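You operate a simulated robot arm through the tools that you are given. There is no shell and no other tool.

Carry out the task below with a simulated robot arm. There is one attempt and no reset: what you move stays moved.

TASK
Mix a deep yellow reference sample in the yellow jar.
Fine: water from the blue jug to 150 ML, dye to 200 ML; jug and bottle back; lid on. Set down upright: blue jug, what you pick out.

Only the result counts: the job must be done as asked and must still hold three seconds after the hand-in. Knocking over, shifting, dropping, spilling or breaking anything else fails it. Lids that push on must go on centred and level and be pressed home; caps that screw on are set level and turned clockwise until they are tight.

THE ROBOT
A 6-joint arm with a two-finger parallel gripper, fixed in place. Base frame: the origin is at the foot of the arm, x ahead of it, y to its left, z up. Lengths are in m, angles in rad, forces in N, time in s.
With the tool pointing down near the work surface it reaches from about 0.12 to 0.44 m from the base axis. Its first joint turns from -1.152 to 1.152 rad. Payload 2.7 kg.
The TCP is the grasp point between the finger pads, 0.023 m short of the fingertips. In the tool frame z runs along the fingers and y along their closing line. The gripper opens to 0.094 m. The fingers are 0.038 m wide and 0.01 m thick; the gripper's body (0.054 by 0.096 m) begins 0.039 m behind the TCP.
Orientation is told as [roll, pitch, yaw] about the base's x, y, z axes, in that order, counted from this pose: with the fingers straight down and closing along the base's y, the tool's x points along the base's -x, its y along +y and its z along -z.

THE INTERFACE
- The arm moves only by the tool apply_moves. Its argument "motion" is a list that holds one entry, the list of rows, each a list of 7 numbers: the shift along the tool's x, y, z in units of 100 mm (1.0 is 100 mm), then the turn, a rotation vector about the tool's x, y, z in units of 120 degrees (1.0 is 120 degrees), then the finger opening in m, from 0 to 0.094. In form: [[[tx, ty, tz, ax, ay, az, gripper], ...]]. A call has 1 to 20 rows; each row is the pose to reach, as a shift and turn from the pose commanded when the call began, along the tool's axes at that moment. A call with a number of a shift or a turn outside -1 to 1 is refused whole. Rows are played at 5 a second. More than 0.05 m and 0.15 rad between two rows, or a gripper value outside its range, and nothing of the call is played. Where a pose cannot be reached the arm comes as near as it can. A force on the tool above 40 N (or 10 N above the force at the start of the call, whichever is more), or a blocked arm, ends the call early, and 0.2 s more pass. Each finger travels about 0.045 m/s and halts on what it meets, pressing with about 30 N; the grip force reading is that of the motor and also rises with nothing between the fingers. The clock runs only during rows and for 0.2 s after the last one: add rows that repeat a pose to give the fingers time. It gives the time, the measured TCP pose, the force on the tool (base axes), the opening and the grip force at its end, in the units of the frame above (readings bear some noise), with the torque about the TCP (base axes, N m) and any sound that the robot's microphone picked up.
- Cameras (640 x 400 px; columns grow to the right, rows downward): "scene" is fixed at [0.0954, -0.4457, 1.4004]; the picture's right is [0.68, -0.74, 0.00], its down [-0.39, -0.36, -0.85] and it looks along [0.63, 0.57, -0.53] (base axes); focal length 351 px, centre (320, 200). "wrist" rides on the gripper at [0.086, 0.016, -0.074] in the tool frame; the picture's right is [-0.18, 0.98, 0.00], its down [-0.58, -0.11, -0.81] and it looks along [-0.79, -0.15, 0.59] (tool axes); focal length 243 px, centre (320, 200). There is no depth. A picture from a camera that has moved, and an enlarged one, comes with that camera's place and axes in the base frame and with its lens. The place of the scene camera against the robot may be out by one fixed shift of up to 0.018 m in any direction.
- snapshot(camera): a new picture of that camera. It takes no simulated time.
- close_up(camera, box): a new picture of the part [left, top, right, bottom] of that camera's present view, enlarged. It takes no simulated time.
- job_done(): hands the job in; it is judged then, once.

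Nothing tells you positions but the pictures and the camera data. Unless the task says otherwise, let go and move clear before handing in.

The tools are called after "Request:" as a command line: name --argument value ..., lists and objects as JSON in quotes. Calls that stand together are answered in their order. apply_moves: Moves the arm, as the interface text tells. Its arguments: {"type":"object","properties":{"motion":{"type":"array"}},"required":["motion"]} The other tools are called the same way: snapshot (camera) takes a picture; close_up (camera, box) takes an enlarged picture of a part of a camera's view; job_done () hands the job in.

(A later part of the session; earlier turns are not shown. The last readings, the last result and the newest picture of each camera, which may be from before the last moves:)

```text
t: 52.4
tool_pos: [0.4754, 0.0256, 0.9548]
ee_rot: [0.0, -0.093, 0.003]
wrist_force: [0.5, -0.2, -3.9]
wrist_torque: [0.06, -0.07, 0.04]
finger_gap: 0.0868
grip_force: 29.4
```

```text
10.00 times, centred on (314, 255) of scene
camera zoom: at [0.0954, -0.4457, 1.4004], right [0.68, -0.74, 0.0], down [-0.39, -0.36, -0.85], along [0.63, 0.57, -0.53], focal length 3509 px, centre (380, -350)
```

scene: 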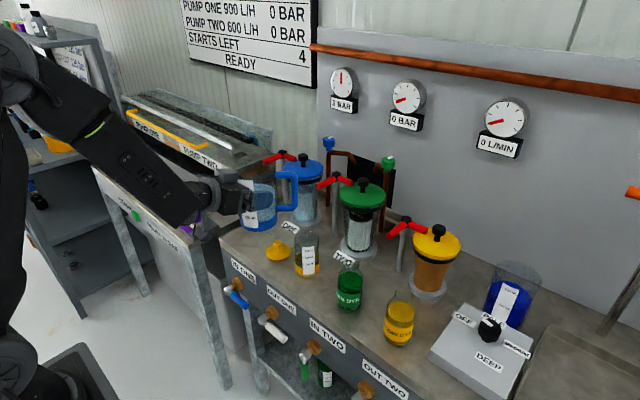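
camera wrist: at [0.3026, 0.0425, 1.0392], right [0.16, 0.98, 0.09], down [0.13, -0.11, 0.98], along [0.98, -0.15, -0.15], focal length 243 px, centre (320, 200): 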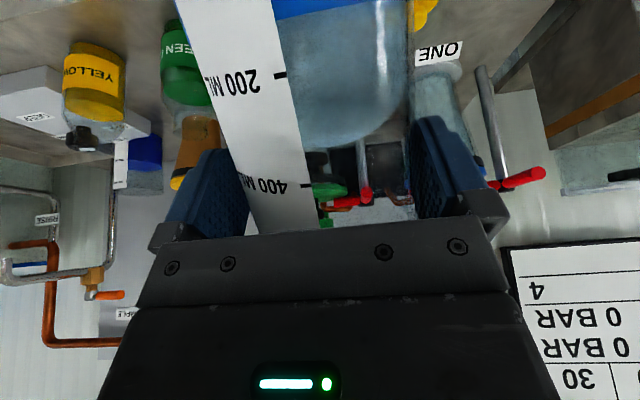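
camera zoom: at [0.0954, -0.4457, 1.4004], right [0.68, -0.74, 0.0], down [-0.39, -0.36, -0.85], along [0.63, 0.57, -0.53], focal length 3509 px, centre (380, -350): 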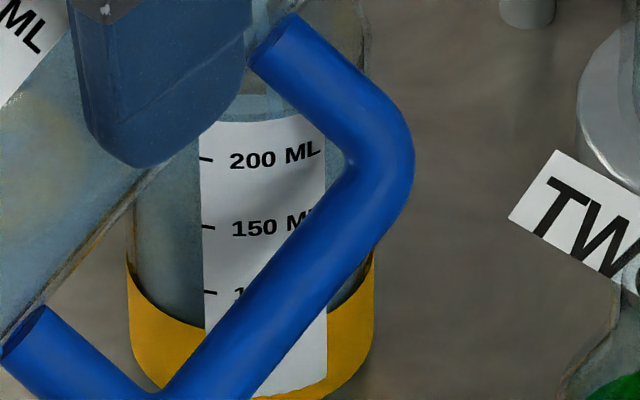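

About 138 mL. I'll hold briefly.

Request:
apply_moves --motion '[[[0, 0, 0, 0, 0, 0, 0.05], [0, 0, 0, 0, 0, 0, 0.05]]]'

Request:
close_up --camera "scene" --box '[298, 235, 330, 275]'

```text
t: 53.0
tool_pos: [0.4748, 0.0259, 0.9541]
ee_rot: [0.0, -0.096, 0.001]
wrist_force: [0.5, 0.6, -3.4]
wrist_torque: [0.04, -0.05, 0.04]
finger_gap: 0.0871
grip_force: 30.2
```

```text
10.00 times, centred on (314, 255) of scene
camera zoom: at [0.0954, -0.4457, 1.4004], right [0.68, -0.74, 0.0], down [-0.39, -0.36, -0.85], along [0.63, 0.57, -0.53], focal length 3509 px, centre (380, -350)
```

zoom: 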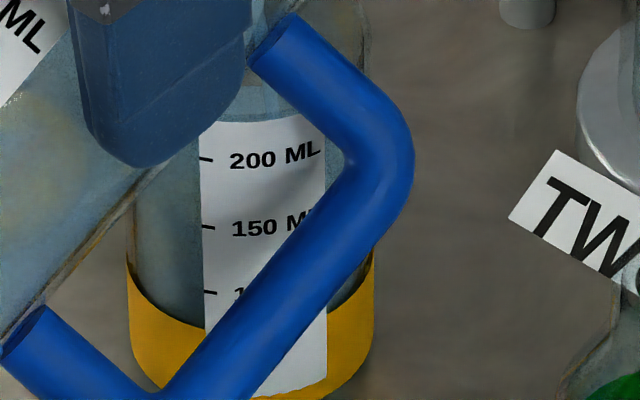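

About 145 mL by my estimate. I'll tilt back now and retreat for an exact reading.

Request:
apply_moves --motion '[[[0, 0, 0, 0, -0.06, 0, 0.05], [0, 0, 0, 0, -0.12, 0, 0.05], [0, 0, 0, 0, -0.188, 0, 0.05], [0, 0, 0, 0, -0.188, 0, 0.05]]]'

Request:
apply_moves --motion '[[[0.08, 0, -0.27, 0, 0, 0, 0.05], [0.16, 0, -0.54, 0, 0, 0, 0.05], [0.246, 0, -0.812, 0, 0, 0, 0.05], [0.246, 0, -0.812, 0, 0, 0, 0.05]]]'

Request:
close_up --camera "scene" --box '[304, 235, 336, 265]'

Request:
close_up --camera "scene" --box '[285, 215, 335, 280]'

```text
t: 54.0
tool_pos: [0.4753, 0.0259, 0.9546]
ee_rot: [0.001, -0.49, 0.001]
wrist_force: [-0.1, 1.0, -3.4]
wrist_torque: [0.05, 0.07, 0.01]
finger_gap: 0.0869
grip_force: 30.3
```

```text
t: 55.0
tool_pos: [0.4152, 0.0266, 1.0151]
ee_rot: [-0.001, -0.489, 0.0]
wrist_force: [1.1, 0.1, -3.6]
wrist_torque: [0.04, 0.02, 0.02]
finger_gap: 0.0868
grip_force: 30.0
```

```text
13.33 times, centred on (320, 250) of scene
camera zoom: at [0.0954, -0.4457, 1.4004], right [0.68, -0.74, 0.0], down [-0.39, -0.36, -0.85], along [0.63, 0.57, -0.53], focal length 4678 px, centre (320, -467)
```

zoom: 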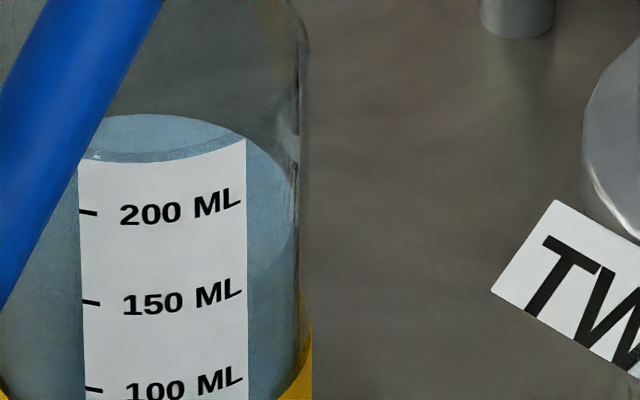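

```text
6.15 times, centred on (310, 248) of scene
camera zoom: at [0.0954, -0.4457, 1.4004], right [0.68, -0.74, 0.0], down [-0.39, -0.36, -0.85], along [0.63, 0.57, -0.53], focal length 2159 px, centre (382, -92)
```

zoom: 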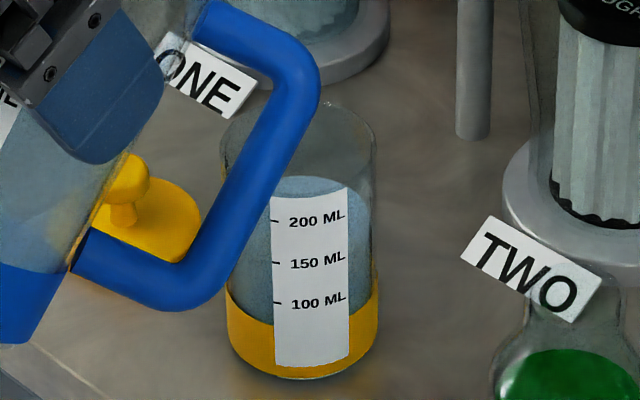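

Request:
close_up --camera "scene" --box '[300, 238, 324, 253]'

Request:
close_up --camera "scene" --box '[308, 245, 324, 265]'

```text
16.00 times, centred on (312, 246) of scene
camera zoom: at [0.0954, -0.4457, 1.4004], right [0.68, -0.74, 0.0], down [-0.39, -0.36, -0.85], along [0.63, 0.57, -0.53], focal length 5614 px, centre (448, -528)
```

zoom: 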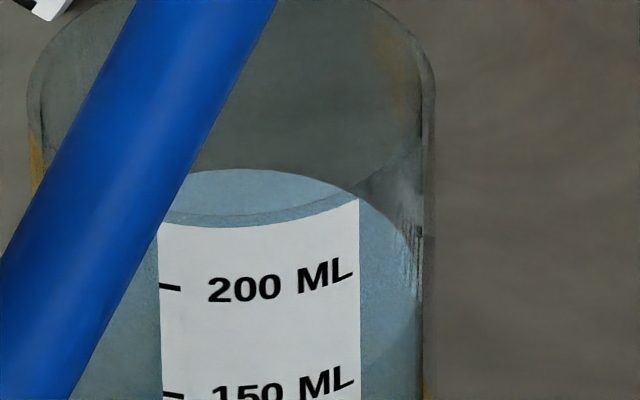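

```text
16.00 times, centred on (316, 255) of scene
camera zoom: at [0.0954, -0.4457, 1.4004], right [0.68, -0.74, 0.0], down [-0.39, -0.36, -0.85], along [0.63, 0.57, -0.53], focal length 5614 px, centre (384, -680)
```

zoom: 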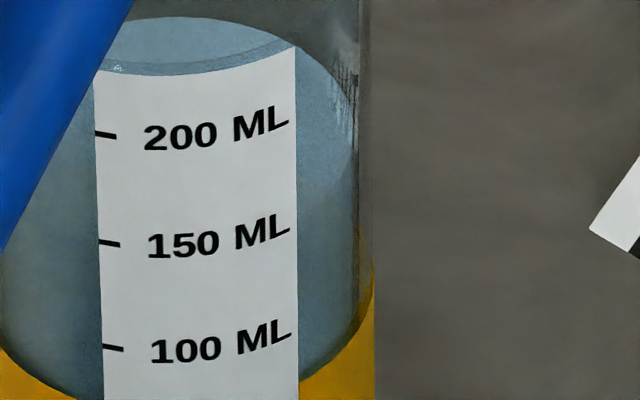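

The close reading gives about 142 mL. I'll do one small top-up of roughly 8 mL.

Request:
apply_moves --motion '[[[-0.08, 0, 0.27, 0, 0, 0, 0.05], [-0.16, 0, 0.54, 0, 0, 0, 0.05], [-0.246, 0, 0.812, 0, 0, 0, 0.05], [-0.246, 0, 0.812, 0, 0, 0, 0.05]]]'

Request:
apply_moves --motion '[[[0, 0, 0, 0, 0.06, 0, 0.05], [0, 0, 0, 0, 0.12, 0, 0.05], [0, 0, 0, 0, 0.16, 0, 0.05], [0, 0, 0, 0, 0.188, 0, 0.05]]]'

Request:
close_up --camera "scene" --box '[298, 235, 330, 275]'

```text
t: 56.0
tool_pos: [0.4753, 0.0263, 0.9543]
ee_rot: [0.0, -0.488, 0.001]
wrist_force: [0.0, 0.5, -3.5]
wrist_torque: [0.04, 0.0, 0.0]
finger_gap: 0.0868
grip_force: 29.8
```

```text
t: 57.0
tool_pos: [0.4743, 0.0248, 0.9547]
ee_rot: [0.001, -0.095, 0.001]
wrist_force: [-0.4, -0.5, -3.6]
wrist_torque: [0.02, -0.05, -0.02]
finger_gap: 0.0864
grip_force: 30.2
```

```text
10.00 times, centred on (314, 255) of scene
camera zoom: at [0.0954, -0.4457, 1.4004], right [0.68, -0.74, 0.0], down [-0.39, -0.36, -0.85], along [0.63, 0.57, -0.53], focal length 3509 px, centre (380, -350)
```

zoom: 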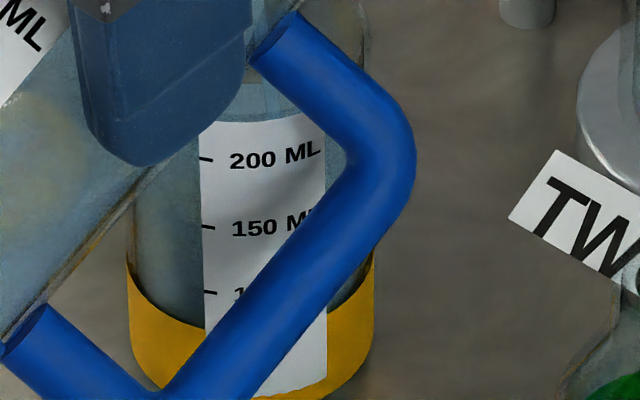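

Request:
apply_moves --motion '[[[0, 0, 0, 0, 0.004, 0, 0.05], [0, 0, 0, 0, 0.004, 0, 0.05]]]'

Request:
close_up --camera "scene" --box '[298, 235, 330, 275]'

```text
t: 57.6
tool_pos: [0.4752, 0.026, 0.9545]
ee_rot: [0.0, -0.085, 0.001]
wrist_force: [-0.1, -0.2, -4.3]
wrist_torque: [0.07, -0.02, 0.01]
finger_gap: 0.0866
grip_force: 29.9
```

```text
10.00 times, centred on (314, 255) of scene
camera zoom: at [0.0954, -0.4457, 1.4004], right [0.68, -0.74, 0.0], down [-0.39, -0.36, -0.85], along [0.63, 0.57, -0.53], focal length 3509 px, centre (380, -350)
```

zoom: 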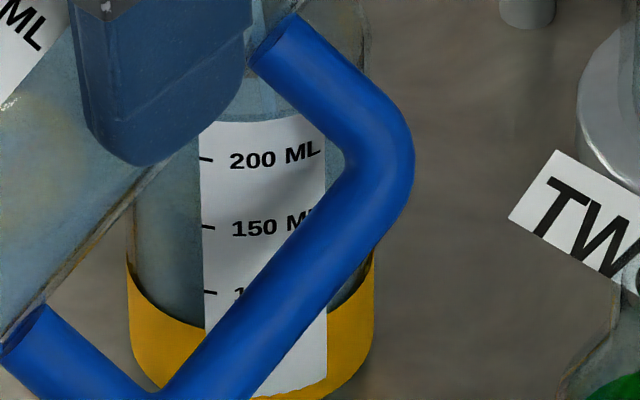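

Request:
close_up --camera "scene" --box '[302, 236, 318, 246]'

```text
16.00 times, centred on (310, 241) of scene
camera zoom: at [0.0954, -0.4457, 1.4004], right [0.68, -0.74, 0.0], down [-0.39, -0.36, -0.85], along [0.63, 0.57, -0.53], focal length 5614 px, centre (480, -456)
```

zoom: 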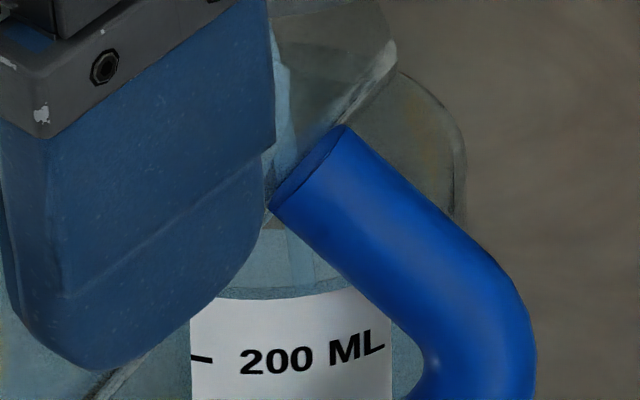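

Request:
apply_moves --motion '[[[0, 0, 0, 0, 0, 0, 0.05]]]'

Request:
close_up --camera "scene" --box '[302, 236, 318, 246]'

```text
t: 58.0
tool_pos: [0.4751, 0.0255, 0.9544]
ee_rot: [0.002, -0.087, 0.0]
wrist_force: [-0.3, 0.7, -3.3]
wrist_torque: [0.06, 0.02, -0.02]
finger_gap: 0.0866
grip_force: 30.3
```

```text
16.00 times, centred on (310, 241) of scene
camera zoom: at [0.0954, -0.4457, 1.4004], right [0.68, -0.74, 0.0], down [-0.39, -0.36, -0.85], along [0.63, 0.57, -0.53], focal length 5614 px, centre (480, -456)
```

zoom: 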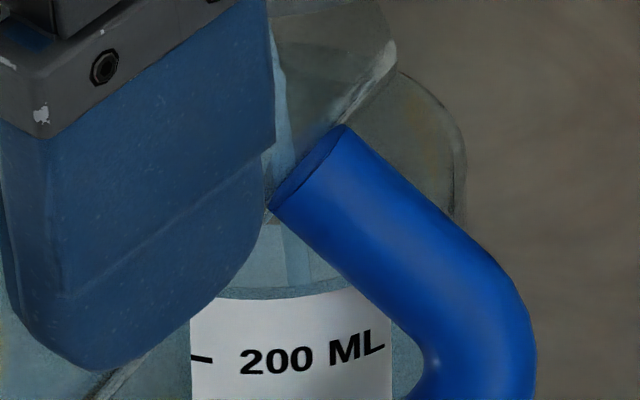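

The level is about 148 mL, and the last drops will bring it to the mark. I'll tilt back and check.

Request:
apply_moves --motion '[[[0, 0, 0, 0, -0.06, 0, 0.05], [0, 0, 0, 0, -0.12, 0, 0.05], [0, 0, 0, 0, -0.192, 0, 0.05], [0, 0, 0, 0, -0.192, 0, 0.05]]]'

Request:
apply_moves --motion '[[[0.08, 0, -0.27, 0, 0, 0, 0.05], [0.16, 0, -0.54, 0, 0, 0, 0.05], [0.246, 0, -0.812, 0, 0, 0, 0.05], [0.246, 0, -0.812, 0, 0, 0, 0.05]]]'

Request:
close_up --camera "scene" --box '[300, 238, 324, 253]'

Request:
close_up --camera "scene" --box '[308, 245, 324, 265]'

```text
t: 59.0
tool_pos: [0.4747, 0.0258, 0.9552]
ee_rot: [0.002, -0.491, 0.001]
wrist_force: [-0.1, 0.4, -3.3]
wrist_torque: [0.05, 0.06, 0.02]
finger_gap: 0.0863
grip_force: 29.9
```

```text
t: 60.0
tool_pos: [0.4142, 0.0261, 1.0147]
ee_rot: [0.0, -0.489, 0.003]
wrist_force: [-0.3, 1.0, -2.8]
wrist_torque: [0.06, 0.0, 0.0]
finger_gap: 0.0867
grip_force: 29.7
```

```text
16.00 times, centred on (312, 246) of scene
camera zoom: at [0.0954, -0.4457, 1.4004], right [0.68, -0.74, 0.0], down [-0.39, -0.36, -0.85], along [0.63, 0.57, -0.53], focal length 5614 px, centre (448, -528)
```

zoom: 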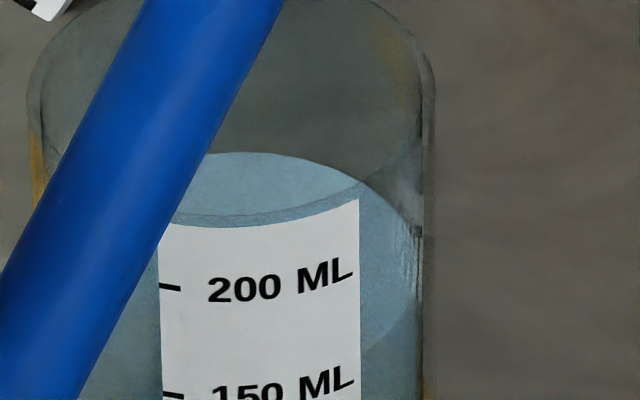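

```text
16.00 times, centred on (316, 255) of scene
camera zoom: at [0.0954, -0.4457, 1.4004], right [0.68, -0.74, 0.0], down [-0.39, -0.36, -0.85], along [0.63, 0.57, -0.53], focal length 5614 px, centre (384, -680)
```

zoom: 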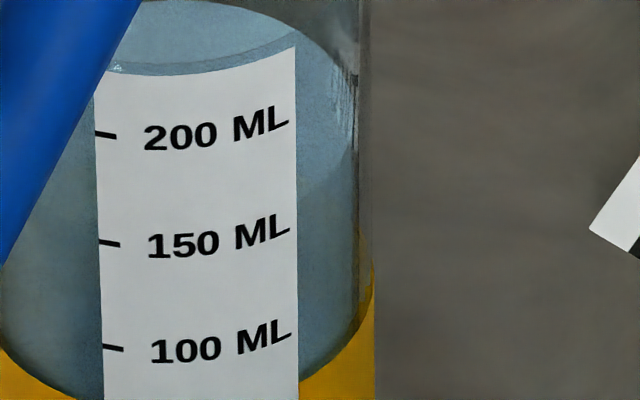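

The surface now sits at the 150 mark, within about 2 mL. I'll carry the jug back now, moving left first with the tilt kept and then returning it upright.

Request:
apply_moves --motion '[[[-0.11, 0.25, 0.03, 0, 0, 0, 0.05], [-0.22, 0.5, 0.06, 0, 0, 0, 0.05], [-0.34, 0.75, 0.1, 0, 0, 0, 0.05], [-0.453, 1.0, 0.128, 0, 0, 0, 0.05]]]'

Request:
apply_moves --motion '[[[0, 0.25, 0, 0, 0, 0, 0.05], [0, 0.5, 0, 0, 0, 0, 0.05], [0, 0.5, 0, 0, 0, 0, 0.05]]]'

Request:
apply_moves --motion '[[[0, 0, 0, 0, -0.06, 0, 0.05], [0, 0, 0, 0, -0.12, 0, 0.05], [0, 0, 0, 0, -0.18, 0, 0.05], [0, 0, 0, 0, -0.24, 0, 0.05], [0, 0, 0, 0, -0.3, 0, 0.05], [0, 0, 0, 0, -0.35, 0, 0.05], [0, 0, 0, 0, -0.35, 0, 0.05]]]'

Request:
close_up --camera "scene" --box '[180, 130, 340, 280]'

Request:
snapshot --camera "wrist"

```text
t: 61.0
tool_pos: [0.4606, 0.1257, 1.0239]
ee_rot: [-0.001, -0.489, 0.001]
wrist_force: [0.2, 1.1, -3.6]
wrist_torque: [0.04, 0.03, -0.02]
finger_gap: 0.0865
grip_force: 30.1
```

```text
t: 61.8
tool_pos: [0.4617, 0.1753, 1.0239]
ee_rot: [0.0, -0.489, 0.002]
wrist_force: [-0.7, -0.4, -4.3]
wrist_torque: [0.04, 0.03, -0.02]
finger_gap: 0.0866
grip_force: 30.4
```

```text
t: 63.4
tool_pos: [0.4613, 0.1758, 1.024]
ee_rot: [0.002, -1.222, 0.001]
wrist_force: [-0.9, -0.2, -3.2]
wrist_torque: [0.03, 0.16, 0.0]
finger_gap: 0.0866
grip_force: 30.4
```

```text
2.67 times, centred on (260, 205) of scene
camera zoom: at [0.0954, -0.4457, 1.4004], right [0.68, -0.74, 0.0], down [-0.39, -0.36, -0.85], along [0.63, 0.57, -0.53], focal length 936 px, centre (480, 187)
```

zoom: 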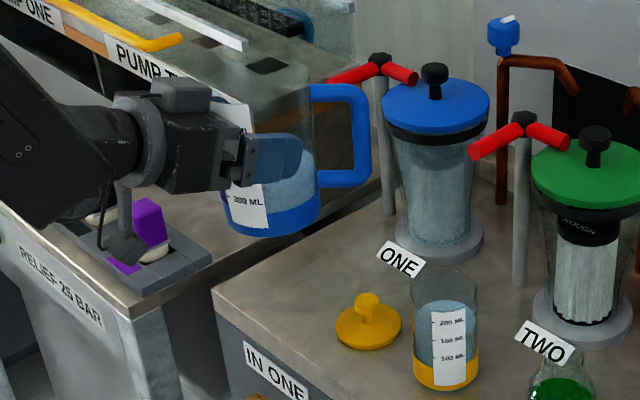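

```text
taken
camera wrist: at [0.3602, 0.1923, 0.9682], right [0.06, 0.98, 0.17], down [-0.56, -0.11, 0.82], along [0.83, -0.15, 0.54], focal length 243 px, centre (320, 200)
```

wrist: 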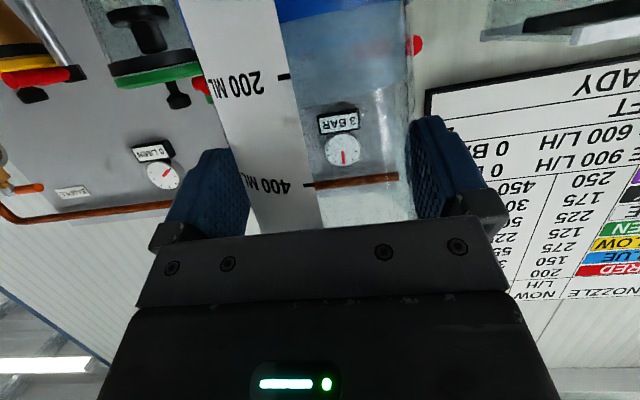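

The jug is upright again, and the jar reads at the 150 line from here too. I'll move above the original spot and restore the −30° yaw.

Request:
apply_moves --motion '[[[-0.055, 0.23, 0.153, 0, 0, 0, 0.05], [-0.11, 0.46, 0.306, 0, 0, 0, 0.05], [-0.166, 0.7, 0.459, 0, 0, 0, 0.05], [-0.222, 0.927, 0.612, 0, 0, 0, 0.05], [-0.222, 0.927, 0.612, 0, 0, 0, 0.05]]]'

Request:
apply_moves --motion '[[[0, 0, 0, 0.047, 0, 0.0172, 0.05], [0, 0, 0, 0.095, 0, 0.0344, 0.05], [0, 0, 0, 0.142, 0, 0.0515, 0.05], [0, 0, 0, 0.19, 0, 0.0687, 0.05], [0, 0, 0, 0.237, 0, 0.0859, 0.05], [0, 0, 0, 0.237, 0, 0.0859, 0.05]]]'

Request:
snapshot --camera "wrist"

Request:
close_up --camera "scene" --box '[200, 130, 300, 240]'

```text
t: 64.6
tool_pos: [0.526, 0.2685, 1.0241]
ee_rot: [-0.001, -1.223, 0.003]
wrist_force: [0.2, -0.2, -3.6]
wrist_torque: [0.05, 0.14, 0.04]
finger_gap: 0.0867
grip_force: 30.2
```

```text
t: 66.0
tool_pos: [0.5247, 0.2688, 1.025]
ee_rot: [-0.002, -1.221, -0.529]
wrist_force: [0.7, -1.8, -3.4]
wrist_torque: [0.08, 0.08, 0.02]
finger_gap: 0.0865
grip_force: 30.7
```

```text
taken
camera wrist: at [0.4471, 0.3332, 0.9682], right [0.55, 0.82, 0.17], down [-0.54, 0.19, 0.82], along [0.64, -0.54, 0.54], focal length 243 px, centre (320, 200)
```

wrist: 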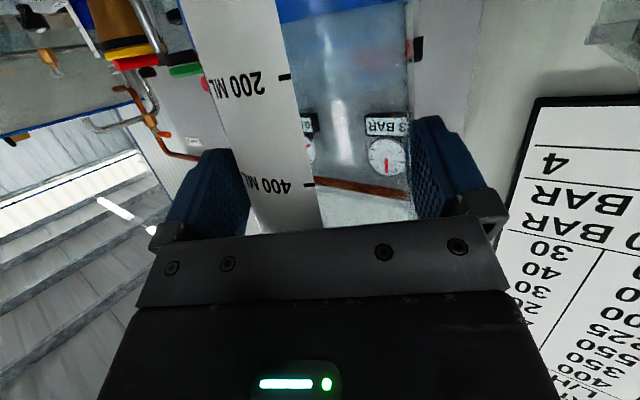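

```text
3.64 times, centred on (250, 185) of scene
camera zoom: at [0.0954, -0.4457, 1.4005], right [0.68, -0.74, 0.0], down [-0.39, -0.36, -0.85], along [0.63, 0.57, -0.53], focal length 1276 px, centre (574, 254)
```

zoom: 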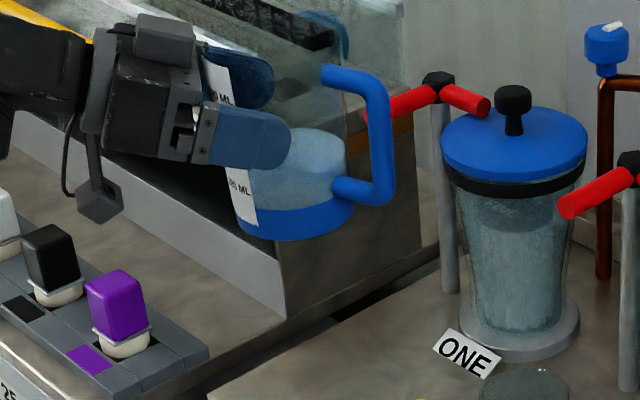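

Now I'll lower the jug at its original place, first most of the way.

Request:
apply_moves --motion '[[[0.24, 0, 0.087, 0, 0, 0, 0.05], [0.47, 0, 0.17, 0, 0, 0, 0.05], [0.7, 0, 0.254, 0, 0, 0, 0.05], [0.94, 0, 0.341, 0, 0, 0, 0.05], [0.94, 0, 0.341, 0, 0, 0, 0.05]]]'

Request:
apply_moves --motion '[[[0.08, 0, 0.03, 0, 0, 0, 0.05], [0.16, 0, 0.058, 0, 0, 0, 0.05], [0.24, 0, 0.087, 0, 0, 0, 0.05], [0.26, 0, 0.094, 0, 0, 0, 0.05], [0.28, 0, 0.102, 0, 0, 0, 0.05], [0.29, 0, 0.105, 0, 0, 0, 0.05]]]'

Request:
close_up --camera "scene" --box '[200, 160, 290, 240]'

Request:
snapshot --camera "wrist"

```text
t: 67.2
tool_pos: [0.526, 0.2688, 0.9247]
ee_rot: [0.0, -1.222, -0.526]
wrist_force: [0.1, -0.3, -4.7]
wrist_torque: [0.12, 0.06, 0.0]
finger_gap: 0.0866
grip_force: 29.9
```

```text
t: 68.6
tool_pos: [0.5246, 0.2683, 0.8934]
ee_rot: [-0.001, -1.222, -0.524]
wrist_force: [0.2, 0.0, -3.5]
wrist_torque: [0.07, 0.09, -0.01]
finger_gap: 0.0864
grip_force: 29.2
```

```text
5.00 times, centred on (245, 200) of scene
camera zoom: at [0.0954, -0.4457, 1.4005], right [0.68, -0.74, 0.0], down [-0.39, -0.36, -0.85], along [0.63, 0.57, -0.53], focal length 1754 px, centre (695, 200)
```

zoom: 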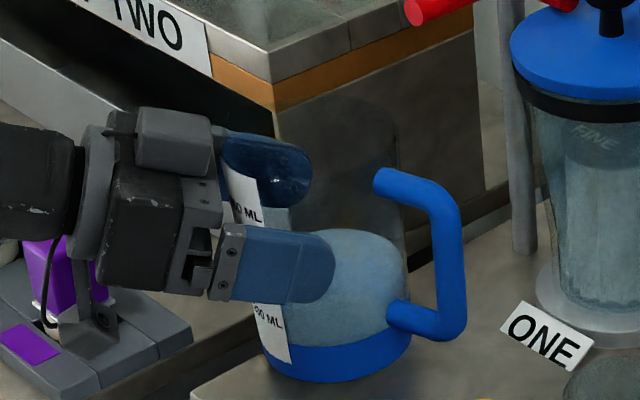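

```text
taken
camera wrist: at [0.4471, 0.3331, 0.8375], right [0.55, 0.82, 0.17], down [-0.54, 0.19, 0.82], along [0.64, -0.54, 0.54], focal length 243 px, centre (320, 200)
```

wrist: 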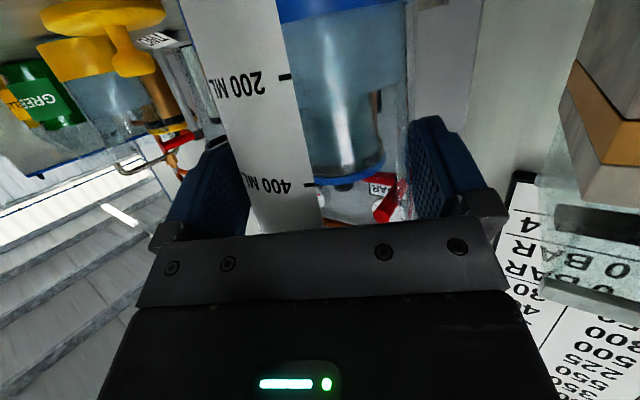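

The jug is still about 4 mm above the bench. I'll lower it gently to contact.

Request:
apply_moves --motion '[[[0.019, 0, 0.007, 0, 0, 0, 0.05], [0.033, 0, 0.012, 0, 0, 0, 0.05], [0.033, 0, 0.012, 0, 0, 0, 0.05]]]'

Request:
close_up --camera "scene" --box '[200, 160, 290, 240]'

```text
t: 69.4
tool_pos: [0.5265, 0.2684, 0.8909]
ee_rot: [-0.002, -1.222, -0.525]
wrist_force: [-0.2, 0.3, -4.0]
wrist_torque: [0.1, 0.09, 0.04]
finger_gap: 0.0867
grip_force: 30.3
```

```text
5.00 times, centred on (245, 200) of scene
camera zoom: at [0.0954, -0.4457, 1.4005], right [0.68, -0.74, 0.0], down [-0.39, -0.36, -0.85], along [0.63, 0.57, -0.53], focal length 1754 px, centre (695, 200)
```

zoom: 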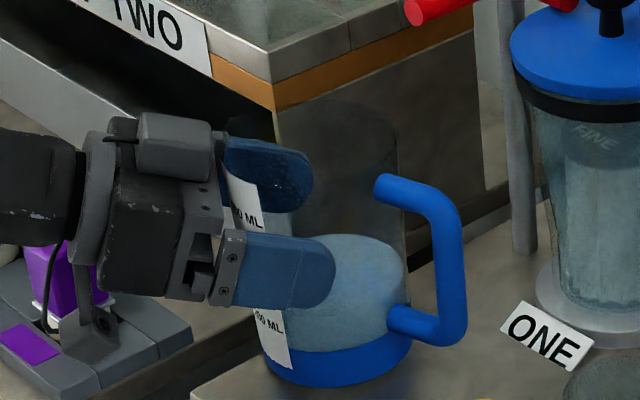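

Request:
apply_moves --motion '[[[0.01, 0, 0.0035, 0, 0, 0, 0.05], [0.019, 0, 0.007, 0, 0, 0, 0.05], [0.019, 0, 0.007, 0, 0, 0, 0.05]]]'

Request:
close_up --camera "scene" --box '[200, 160, 290, 240]'

```text
t: 70.2
tool_pos: [0.5245, 0.2693, 0.8894]
ee_rot: [0.002, -1.224, -0.527]
wrist_force: [-1.1, -0.2, 1.2]
wrist_torque: [0.17, 0.17, 0.01]
finger_gap: 0.0865
grip_force: 30.4
```

```text
5.00 times, centred on (245, 200) of scene
camera zoom: at [0.0953, -0.4458, 1.4004], right [0.68, -0.74, 0.0], down [-0.39, -0.36, -0.85], along [0.63, 0.57, -0.53], focal length 1754 px, centre (695, 200)
```

zoom: 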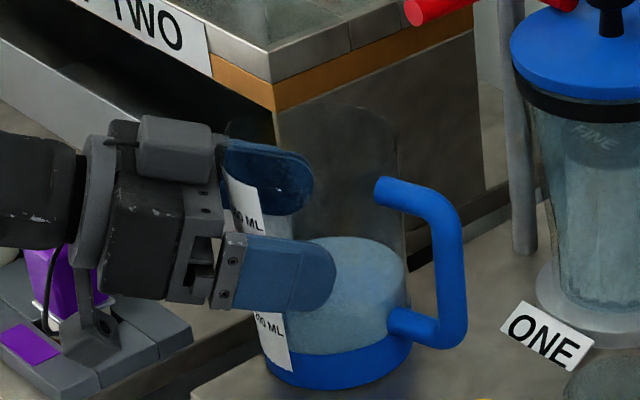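

Contact: the force has gone from −4 to +1.2 N, so the bench carries the jug. I'll open the fingers and back straight out.

Request:
apply_moves --motion '[[[0, 0, 0, 0, 0, 0, 0.088], [0, 0, 0, 0, 0, 0, 0.091], [0, 0, 0, 0, 0, 0, 0.094], [0, 0, 0, 0, 0, 0, 0.094]]]'

Request:
apply_moves --motion '[[[0.03, 0, -0.09, 0, 0, 0, 0.094], [0.1, 0, -0.28, 0, 0, 0, 0.094], [0.2, 0, -0.56, 0, 0, 0, 0.094], [0.34, 0, -0.94, 0, 0, 0, 0.094]]]'

Request:
close_up --camera "scene" --box '[180, 150, 300, 250]'

Request:
snapshot --camera "wrist"

```text
t: 71.2
tool_pos: [0.5245, 0.2683, 0.8884]
ee_rot: [0.0, -1.222, -0.526]
wrist_force: [-0.2, -0.6, -0.4]
wrist_torque: [-0.01, 0.01, -0.01]
finger_gap: 0.0939
grip_force: 0.0
```

```text
t: 72.2
tool_pos: [0.438, 0.3194, 0.8878]
ee_rot: [0.0, -1.222, -0.527]
wrist_force: [0.3, -0.1, 0.3]
wrist_torque: [-0.01, -0.02, -0.03]
finger_gap: 0.0942
grip_force: 0.1
```

```text
4.00 times, centred on (240, 200) of scene
camera zoom: at [0.0954, -0.4458, 1.4004], right [0.68, -0.74, 0.0], down [-0.39, -0.36, -0.85], along [0.63, 0.57, -0.53], focal length 1404 px, centre (640, 200)
```

zoom: 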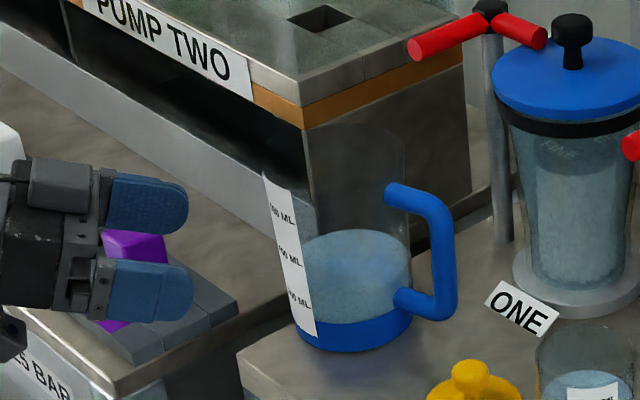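

```text
taken
camera wrist: at [0.3599, 0.3832, 0.8314], right [0.55, 0.82, 0.17], down [-0.54, 0.19, 0.82], along [0.64, -0.54, 0.54], focal length 243 px, centre (320, 200)
```

wrist: 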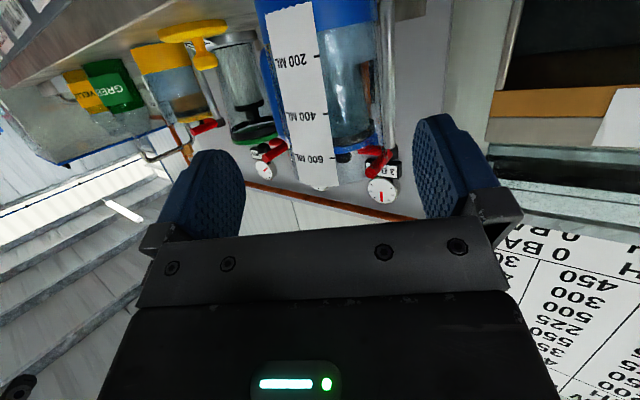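

The jug stands upright where it was. This low side view also shows the jar, so I'll use it to double-check the water level.

Request:
close_up --camera "wrist" --box '[60, 20, 240, 150]'

Request:
close_up --camera "scene" --box '[292, 228, 324, 276]'

```text
3.08 times, centred on (150, 85) of wrist
camera zoom: at [0.3599, 0.3832, 0.8314], right [0.55, 0.82, 0.17], down [-0.54, 0.19, 0.82], along [0.64, -0.54, 0.54], focal length 746 px, centre (843, 554)
```

zoom: 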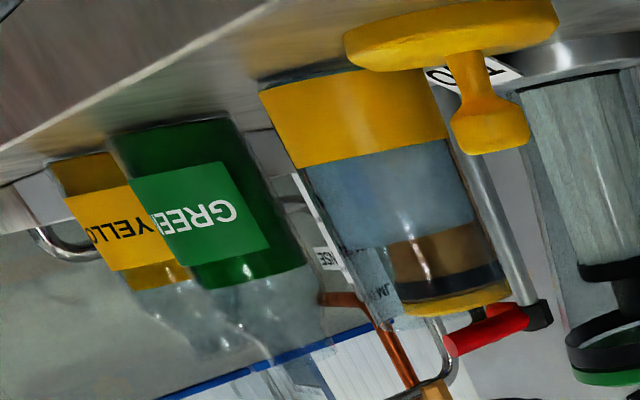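

```text
8.33 times, centred on (308, 252) of scene
camera zoom: at [0.0954, -0.4458, 1.4004], right [0.68, -0.74, 0.0], down [-0.39, -0.36, -0.85], along [0.63, 0.57, -0.53], focal length 2924 px, centre (420, -233)
```

zoom: 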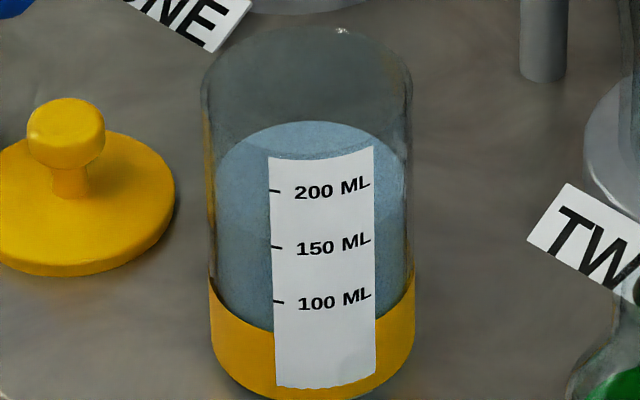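

With the jug out of the way, the view shows the water surface exactly at the 150 tick. Next comes the yellow dye bottle. I'll raise the arm, bring the tool vertical, and swing right to look at the bottle.

Request:
apply_moves --motion '[[[-0.3, 0, -0.11, 0, 0, 0, 0.094], [-0.6, 0, -0.22, 0, 0, 0, 0.094], [-0.94, 0, -0.341, 0, 0, 0, 0.094], [-0.94, 0, -0.341, 0, 0.07, 0, 0.094], [-0.94, 0, -0.341, 0, 0.14, 0, 0.094], [-0.94, 0, -0.341, 0, 0.21, 0, 0.094], [-0.94, 0, -0.341, 0, 0.28, 0, 0.094], [-0.94, 0, -0.341, 0, 0.35, 0, 0.094], [-0.94, 0, -0.341, 0, 0.42, 0, 0.094], [-0.94, 0, -0.341, 0, 0.49, 0, 0.094], [-0.94, 0, -0.341, 0, 0.56, 0, 0.094], [-0.94, 0, -0.341, 0, 0.583, 0, 0.094]]]'

Request:
apply_moves --motion '[[[0, 0, -0.1, 0, 0, -0.07, 0.094], [0, 0, -0.2, 0, 0, -0.14, 0.094], [0, 0, -0.3, 0, 0, -0.21, 0.094], [0, 0, -0.3, 0, 0, -0.2516, 0.094], [0, 0, -0.3, 0, 0, -0.2516, 0.094]]]'

```text
t: 74.8
tool_pos: [0.4397, 0.3185, 0.9888]
ee_rot: [0.001, 0.0, -0.526]
wrist_force: [0.0, 0.0, -0.7]
wrist_torque: [0.01, 0.03, 0.0]
finger_gap: 0.0939
grip_force: 0.0
```

```text
t: 76.0
tool_pos: [0.4403, 0.319, 1.0186]
ee_rot: [0.0, -0.002, 0.002]
wrist_force: [-0.2, -0.2, 0.2]
wrist_torque: [0.01, -0.02, -0.02]
finger_gap: 0.0941
grip_force: 0.0
```

Request:
apply_moves --motion '[[[0.07, -0.34, 0, 0, 0, 0, 0.094], [0.14, -0.67, 0, 0, 0, 0, 0.094], [0.2, -1.0, 0, 0, 0, 0, 0.094]]]'

Request:
apply_moves --motion '[[[0, -0.34, 0, 0, 0, 0, 0.094], [0, -0.67, 0, 0, 0, 0, 0.094], [0, -1.0, 0, 0, 0, 0, 0.094]]]'

Request:
apply_moves --motion '[[[0, -0.34, 0, 0, 0, 0, 0.094], [0, -0.67, 0, 0, 0, 0, 0.094], [0, -1.0, 0, 0, 0, 0, 0.094]]]'

Request:
apply_moves --motion '[[[0, -0.34, 0, 0, 0, 0, 0.094], [0, -0.67, 0, 0, 0, 0, 0.094], [0, -1.0, 0, 0, 0, 0, 0.094]]]'

Request:
apply_moves --motion '[[[0, -0.34, 0, 0, 0, 0, 0.094], [0, -0.67, 0, 0, 0, 0, 0.094], [0, -1.0, 0, 0, 0, 0, 0.094], [0, -1.0, 0, 0, 0, 0, 0.094]]]'

Request:
snapshot --camera "wrist"

Request:
close_up --camera "wrist" --box '[200, 20, 440, 220]'

Request:
close_up --camera "scene" --box '[360, 270, 440, 360]'

```text
t: 76.8
tool_pos: [0.418, 0.219, 1.0178]
ee_rot: [0.0, -0.002, 0.002]
wrist_force: [0.3, 0.5, -0.6]
wrist_torque: [-0.01, 0.0, -0.03]
finger_gap: 0.094
grip_force: 0.1
```

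```text
t: 77.6
tool_pos: [0.4195, 0.1198, 1.0187]
ee_rot: [0.001, 0.0, 0.003]
wrist_force: [-0.1, 0.3, 0.6]
wrist_torque: [0.0, -0.01, -0.04]
finger_gap: 0.0939
grip_force: 0.1
```

```text
t: 78.4
tool_pos: [0.4182, 0.0187, 1.0196]
ee_rot: [-0.001, -0.001, 0.001]
wrist_force: [0.0, -0.3, 0.8]
wrist_torque: [0.0, 0.01, 0.02]
finger_gap: 0.0939
grip_force: 0.1
```

```text
t: 79.2
tool_pos: [0.419, -0.0818, 1.0193]
ee_rot: [0.001, -0.002, 0.003]
wrist_force: [-0.2, -0.2, 0.2]
wrist_torque: [0.0, -0.03, -0.01]
finger_gap: 0.0942
grip_force: 0.0
```

```text
t: 80.2
tool_pos: [0.4187, -0.1809, 1.0197]
ee_rot: [0.0, 0.001, 0.001]
wrist_force: [0.5, 0.1, 0.5]
wrist_torque: [-0.04, 0.02, 0.02]
finger_gap: 0.0942
grip_force: 0.1
```

```text
taken
camera wrist: at [0.3317, -0.165, 1.093], right [0.18, 0.98, 0.0], down [0.58, -0.11, 0.81], along [0.79, -0.15, -0.59], focal length 243 px, centre (320, 200)
```

wrist: 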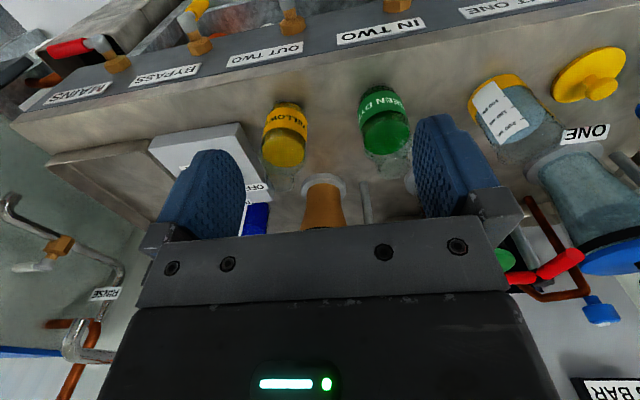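

```text
2.00 times, centred on (320, 120) of wrist
camera zoom: at [0.3317, -0.165, 1.093], right [0.18, 0.98, 0.0], down [0.58, -0.11, 0.81], along [0.79, -0.15, -0.59], focal length 485 px, centre (320, 360)
```

zoom: 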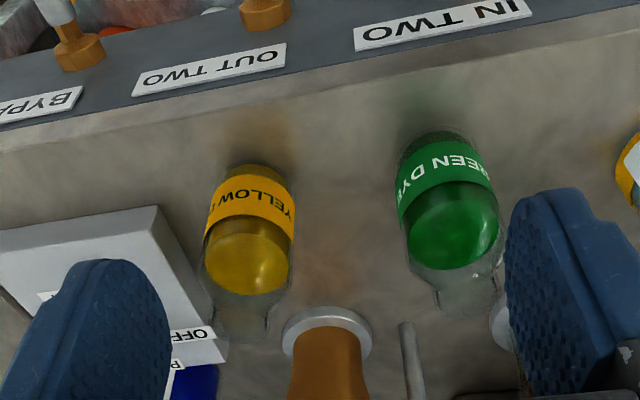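

```text
4.44 times, centred on (400, 315) of scene
camera zoom: at [0.0953, -0.4458, 1.4004], right [0.68, -0.74, 0.0], down [-0.39, -0.36, -0.85], along [0.63, 0.57, -0.53], focal length 1560 px, centre (-36, -311)
```

zoom: 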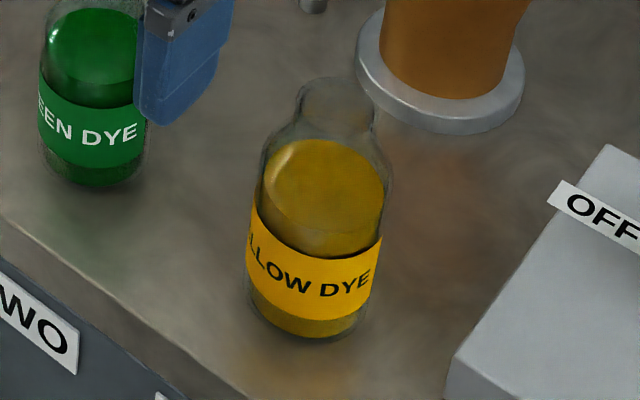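

The yellow bottle is at about (0.529, −0.246), radius about 0.028, dye up to h≈0.064, mouth at z≈0.92. There's 4 cm clearance to the grey box. I'll line up in y and pitch the tool to 66°, with the opening reduced to 76 mm.

Request:
apply_moves --motion '[[[0, -0.33, 0, 0, 0, 0, 0.076], [0, -0.65, 0, 0, 0, 0, 0.076], [0, -0.65, 0, 0, -0.07, 0, 0.076], [0, -0.65, 0, 0, -0.14, 0, 0.076], [0, -0.65, 0, 0, -0.21, 0, 0.076], [0, -0.65, 0, 0, -0.28, 0, 0.076], [0, -0.65, 0, 0, -0.35, 0, 0.076], [0, -0.65, 0, 0, -0.42, 0, 0.076], [0, -0.65, 0, 0, -0.49, 0, 0.076], [0, -0.65, 0, 0, -0.55, 0, 0.076], [0, -0.65, 0, 0, -0.55, 0, 0.076]]]'

Request:
snapshot --camera "scene"

Request:
snapshot --camera "wrist"

```text
t: 82.6
tool_pos: [0.4191, -0.2455, 1.0197]
ee_rot: [-0.001, -1.155, 0.001]
wrist_force: [0.0, -0.3, -0.7]
wrist_torque: [-0.01, -0.01, 0.04]
finger_gap: 0.076
grip_force: 0.1
```

```text
taken
```

scene: 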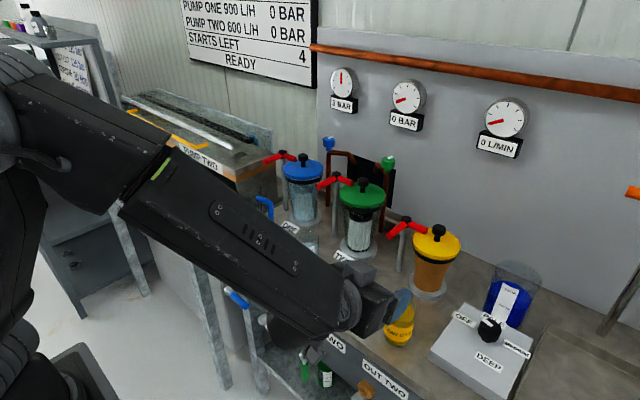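

```text
taken
camera wrist: at [0.3153, -0.2297, 0.9693], right [0.07, 0.98, 0.17], down [-0.5, -0.11, 0.86], along [0.86, -0.15, 0.48], focal length 243 px, centre (320, 200)
```

wrist: 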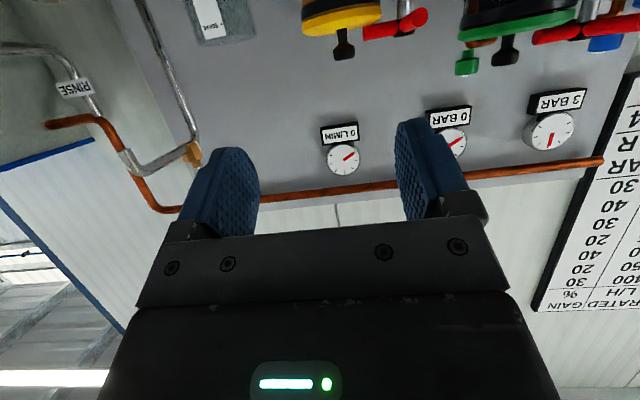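

The pose is fine. I'll descend in front of the bottle in two steps.

Request:
apply_moves --motion '[[[0.3, 0, 0.134, 0, 0, 0, 0.076], [0.6, 0, 0.267, 0, 0, 0, 0.076], [0.9135, 0, 0.4067, 0, 0, 0, 0.076], [0.9135, 0, 0.4067, 0, 0, 0, 0.076]]]'

Request:
snapshot --camera "wrist"

```text
t: 83.6
tool_pos: [0.4195, -0.2459, 0.9192]
ee_rot: [-0.002, -1.154, 0.002]
wrist_force: [0.1, -0.1, 0.7]
wrist_torque: [-0.01, -0.01, 0.0]
finger_gap: 0.0759
grip_force: 0.0
```

```text
taken
camera wrist: at [0.3155, -0.2296, 0.8693], right [0.07, 0.98, 0.17], down [-0.5, -0.11, 0.86], along [0.86, -0.15, 0.48], focal length 243 px, centre (320, 200)
```

wrist: 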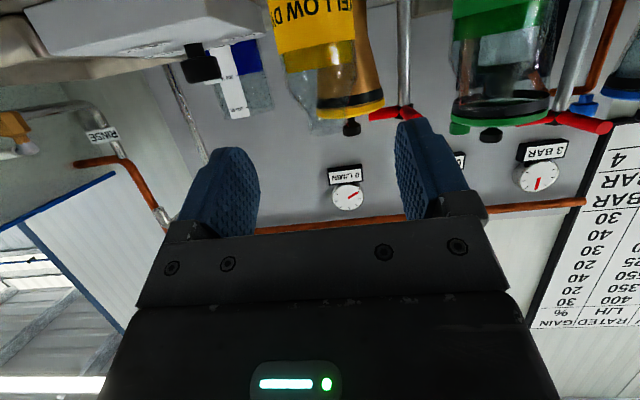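

Request:
apply_moves --motion '[[[0.2, 0, 0.089, 0, 0, 0, 0.076], [0.4, 0, 0.178, 0, 0, 0, 0.076], [0.639, 0, 0.285, 0, 0, 0, 0.076], [0.639, 0, 0.285, 0, 0, 0, 0.076]]]'

Request:
snapshot --camera "wrist"

Request:
close_up --camera "wrist" --box '[220, 0, 440, 140]'

```text
t: 84.6
tool_pos: [0.4195, -0.2475, 0.8491]
ee_rot: [-0.003, -1.152, 0.001]
wrist_force: [-0.4, 0.6, -0.3]
wrist_torque: [-0.02, 0.01, 0.02]
finger_gap: 0.0761
grip_force: 0.1
```

```text
taken
camera wrist: at [0.3154, -0.2302, 0.7992], right [0.07, 0.98, 0.17], down [-0.5, -0.11, 0.86], along [0.86, -0.15, 0.48], focal length 243 px, centre (320, 200)
```

wrist: 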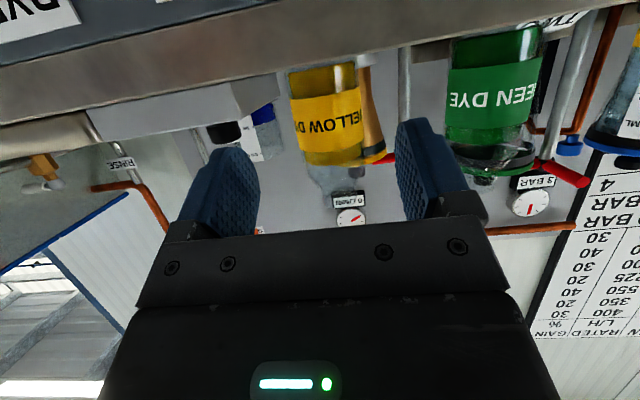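

```text
2.86 times, centred on (330, 70) of wrist
camera zoom: at [0.3154, -0.2302, 0.7992], right [0.07, 0.98, 0.17], down [-0.5, -0.11, 0.86], along [0.86, -0.15, 0.48], focal length 693 px, centre (291, 571)
```

zoom: 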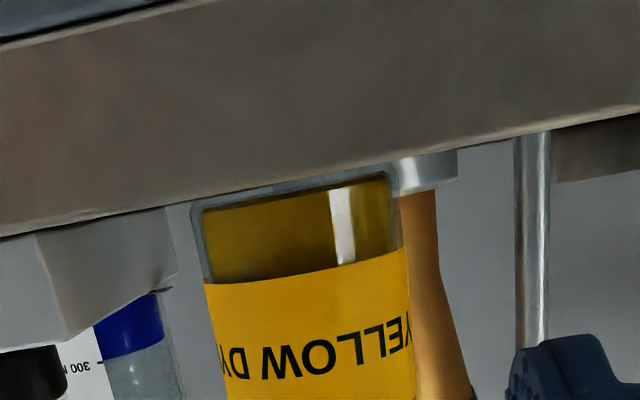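

The bottle is centred between the fingers. I'll advance 80 mm and re-check.

Request:
apply_moves --motion '[[[-0.08, 0, 0.183, 0, 0, 0, 0.076], [-0.163, 0, 0.365, 0, 0, 0, 0.076], [-0.244, 0, 0.548, 0, 0, 0, 0.076], [-0.325, 0, 0.731, 0, 0, 0, 0.076], [-0.325, 0, 0.731, 0, 0, 0, 0.076]]]'

Request:
snapshot --camera "wrist"

Request:
close_up --camera "scene" --box '[340, 260, 460, 360]'

```text
t: 85.8
tool_pos: [0.4988, -0.2468, 0.8484]
ee_rot: [0.0, -1.151, 0.0]
wrist_force: [0.0, 0.1, -0.4]
wrist_torque: [0.01, 0.05, -0.01]
finger_gap: 0.0761
grip_force: 0.0
```

```text
taken
camera wrist: at [0.3954, -0.2295, 0.7997], right [0.07, 0.98, 0.17], down [-0.5, -0.11, 0.86], along [0.86, -0.15, 0.48], focal length 243 px, centre (320, 200)
```

wrist: 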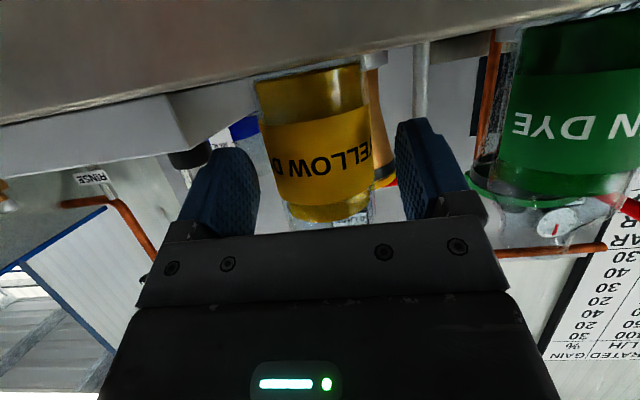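

```text
4.00 times, centred on (400, 310) of scene
camera zoom: at [0.0954, -0.4457, 1.4004], right [0.68, -0.74, 0.0], down [-0.39, -0.36, -0.85], along [0.63, 0.57, -0.53], focal length 1404 px, centre (0, -240)
```

zoom: 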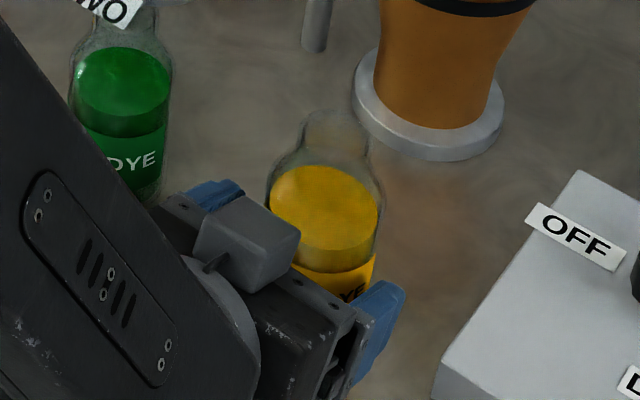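

Alignment is good. I'll advance the last 20 mm and close on the bottle.

Request:
apply_moves --motion '[[[-0.04, 0, 0.09, 0, 0, 0, 0.076], [-0.081, 0, 0.183, 0, 0, 0, 0.076], [-0.081, 0, 0.183, 0, 0, 0, 0.076]]]'

Request:
snapshot --camera "wrist"

Request:
apply_moves --motion '[[[0, 0, 0, 0, 0, 0, 0.066], [0, 0, 0, 0, 0, 0, 0.056], [0, 0, 0, 0, 0, 0, 0.045], [0, 0, 0, 0, 0, 0, 0.035], [0, 0, 0, 0, 0, 0, 0.03], [0, 0, 0, 0, 0, 0, 0.03]]]'

Request:
snapshot --camera "wrist"

Request:
close_up --camera "scene" --box '[340, 260, 460, 360]'

```text
t: 86.6
tool_pos: [0.52, -0.2455, 0.8488]
ee_rot: [0.0, -1.152, 0.001]
wrist_force: [0.6, -0.2, -0.1]
wrist_torque: [0.0, 0.0, -0.02]
finger_gap: 0.076
grip_force: 0.1
```

```text
taken
camera wrist: at [0.4157, -0.23, 0.7994], right [0.07, 0.98, 0.17], down [-0.5, -0.11, 0.86], along [0.86, -0.15, 0.48], focal length 243 px, centre (320, 200)
```

wrist: 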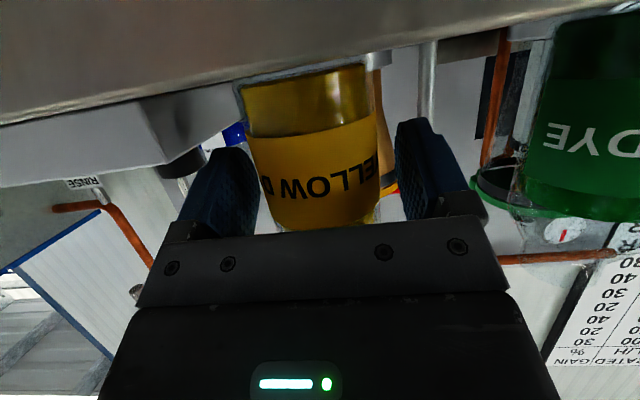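

```text
t: 88.0
tool_pos: [0.5201, -0.2465, 0.8487]
ee_rot: [-0.002, -1.152, 0.002]
wrist_force: [-0.1, -0.3, -0.4]
wrist_torque: [0.0, 0.01, -0.02]
finger_gap: 0.0553
grip_force: 29.8
```

```text
taken
camera wrist: at [0.4155, -0.23, 0.7994], right [0.07, 0.98, 0.17], down [-0.5, -0.11, 0.86], along [0.86, -0.15, 0.48], focal length 243 px, centre (320, 200)
```

wrist: 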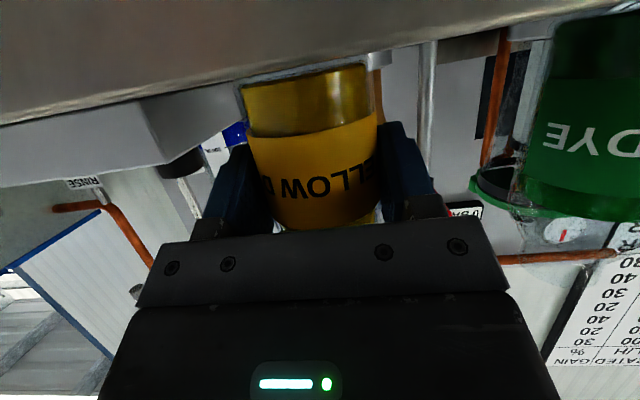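

```text
4.00 times, centred on (400, 310) of scene
camera zoom: at [0.0954, -0.4458, 1.4004], right [0.68, -0.74, 0.0], down [-0.39, -0.36, -0.85], along [0.63, 0.57, -0.53], focal length 1404 px, centre (0, -240)
```

zoom: 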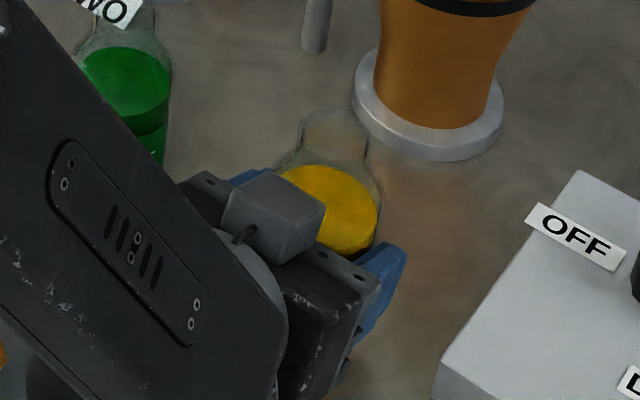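

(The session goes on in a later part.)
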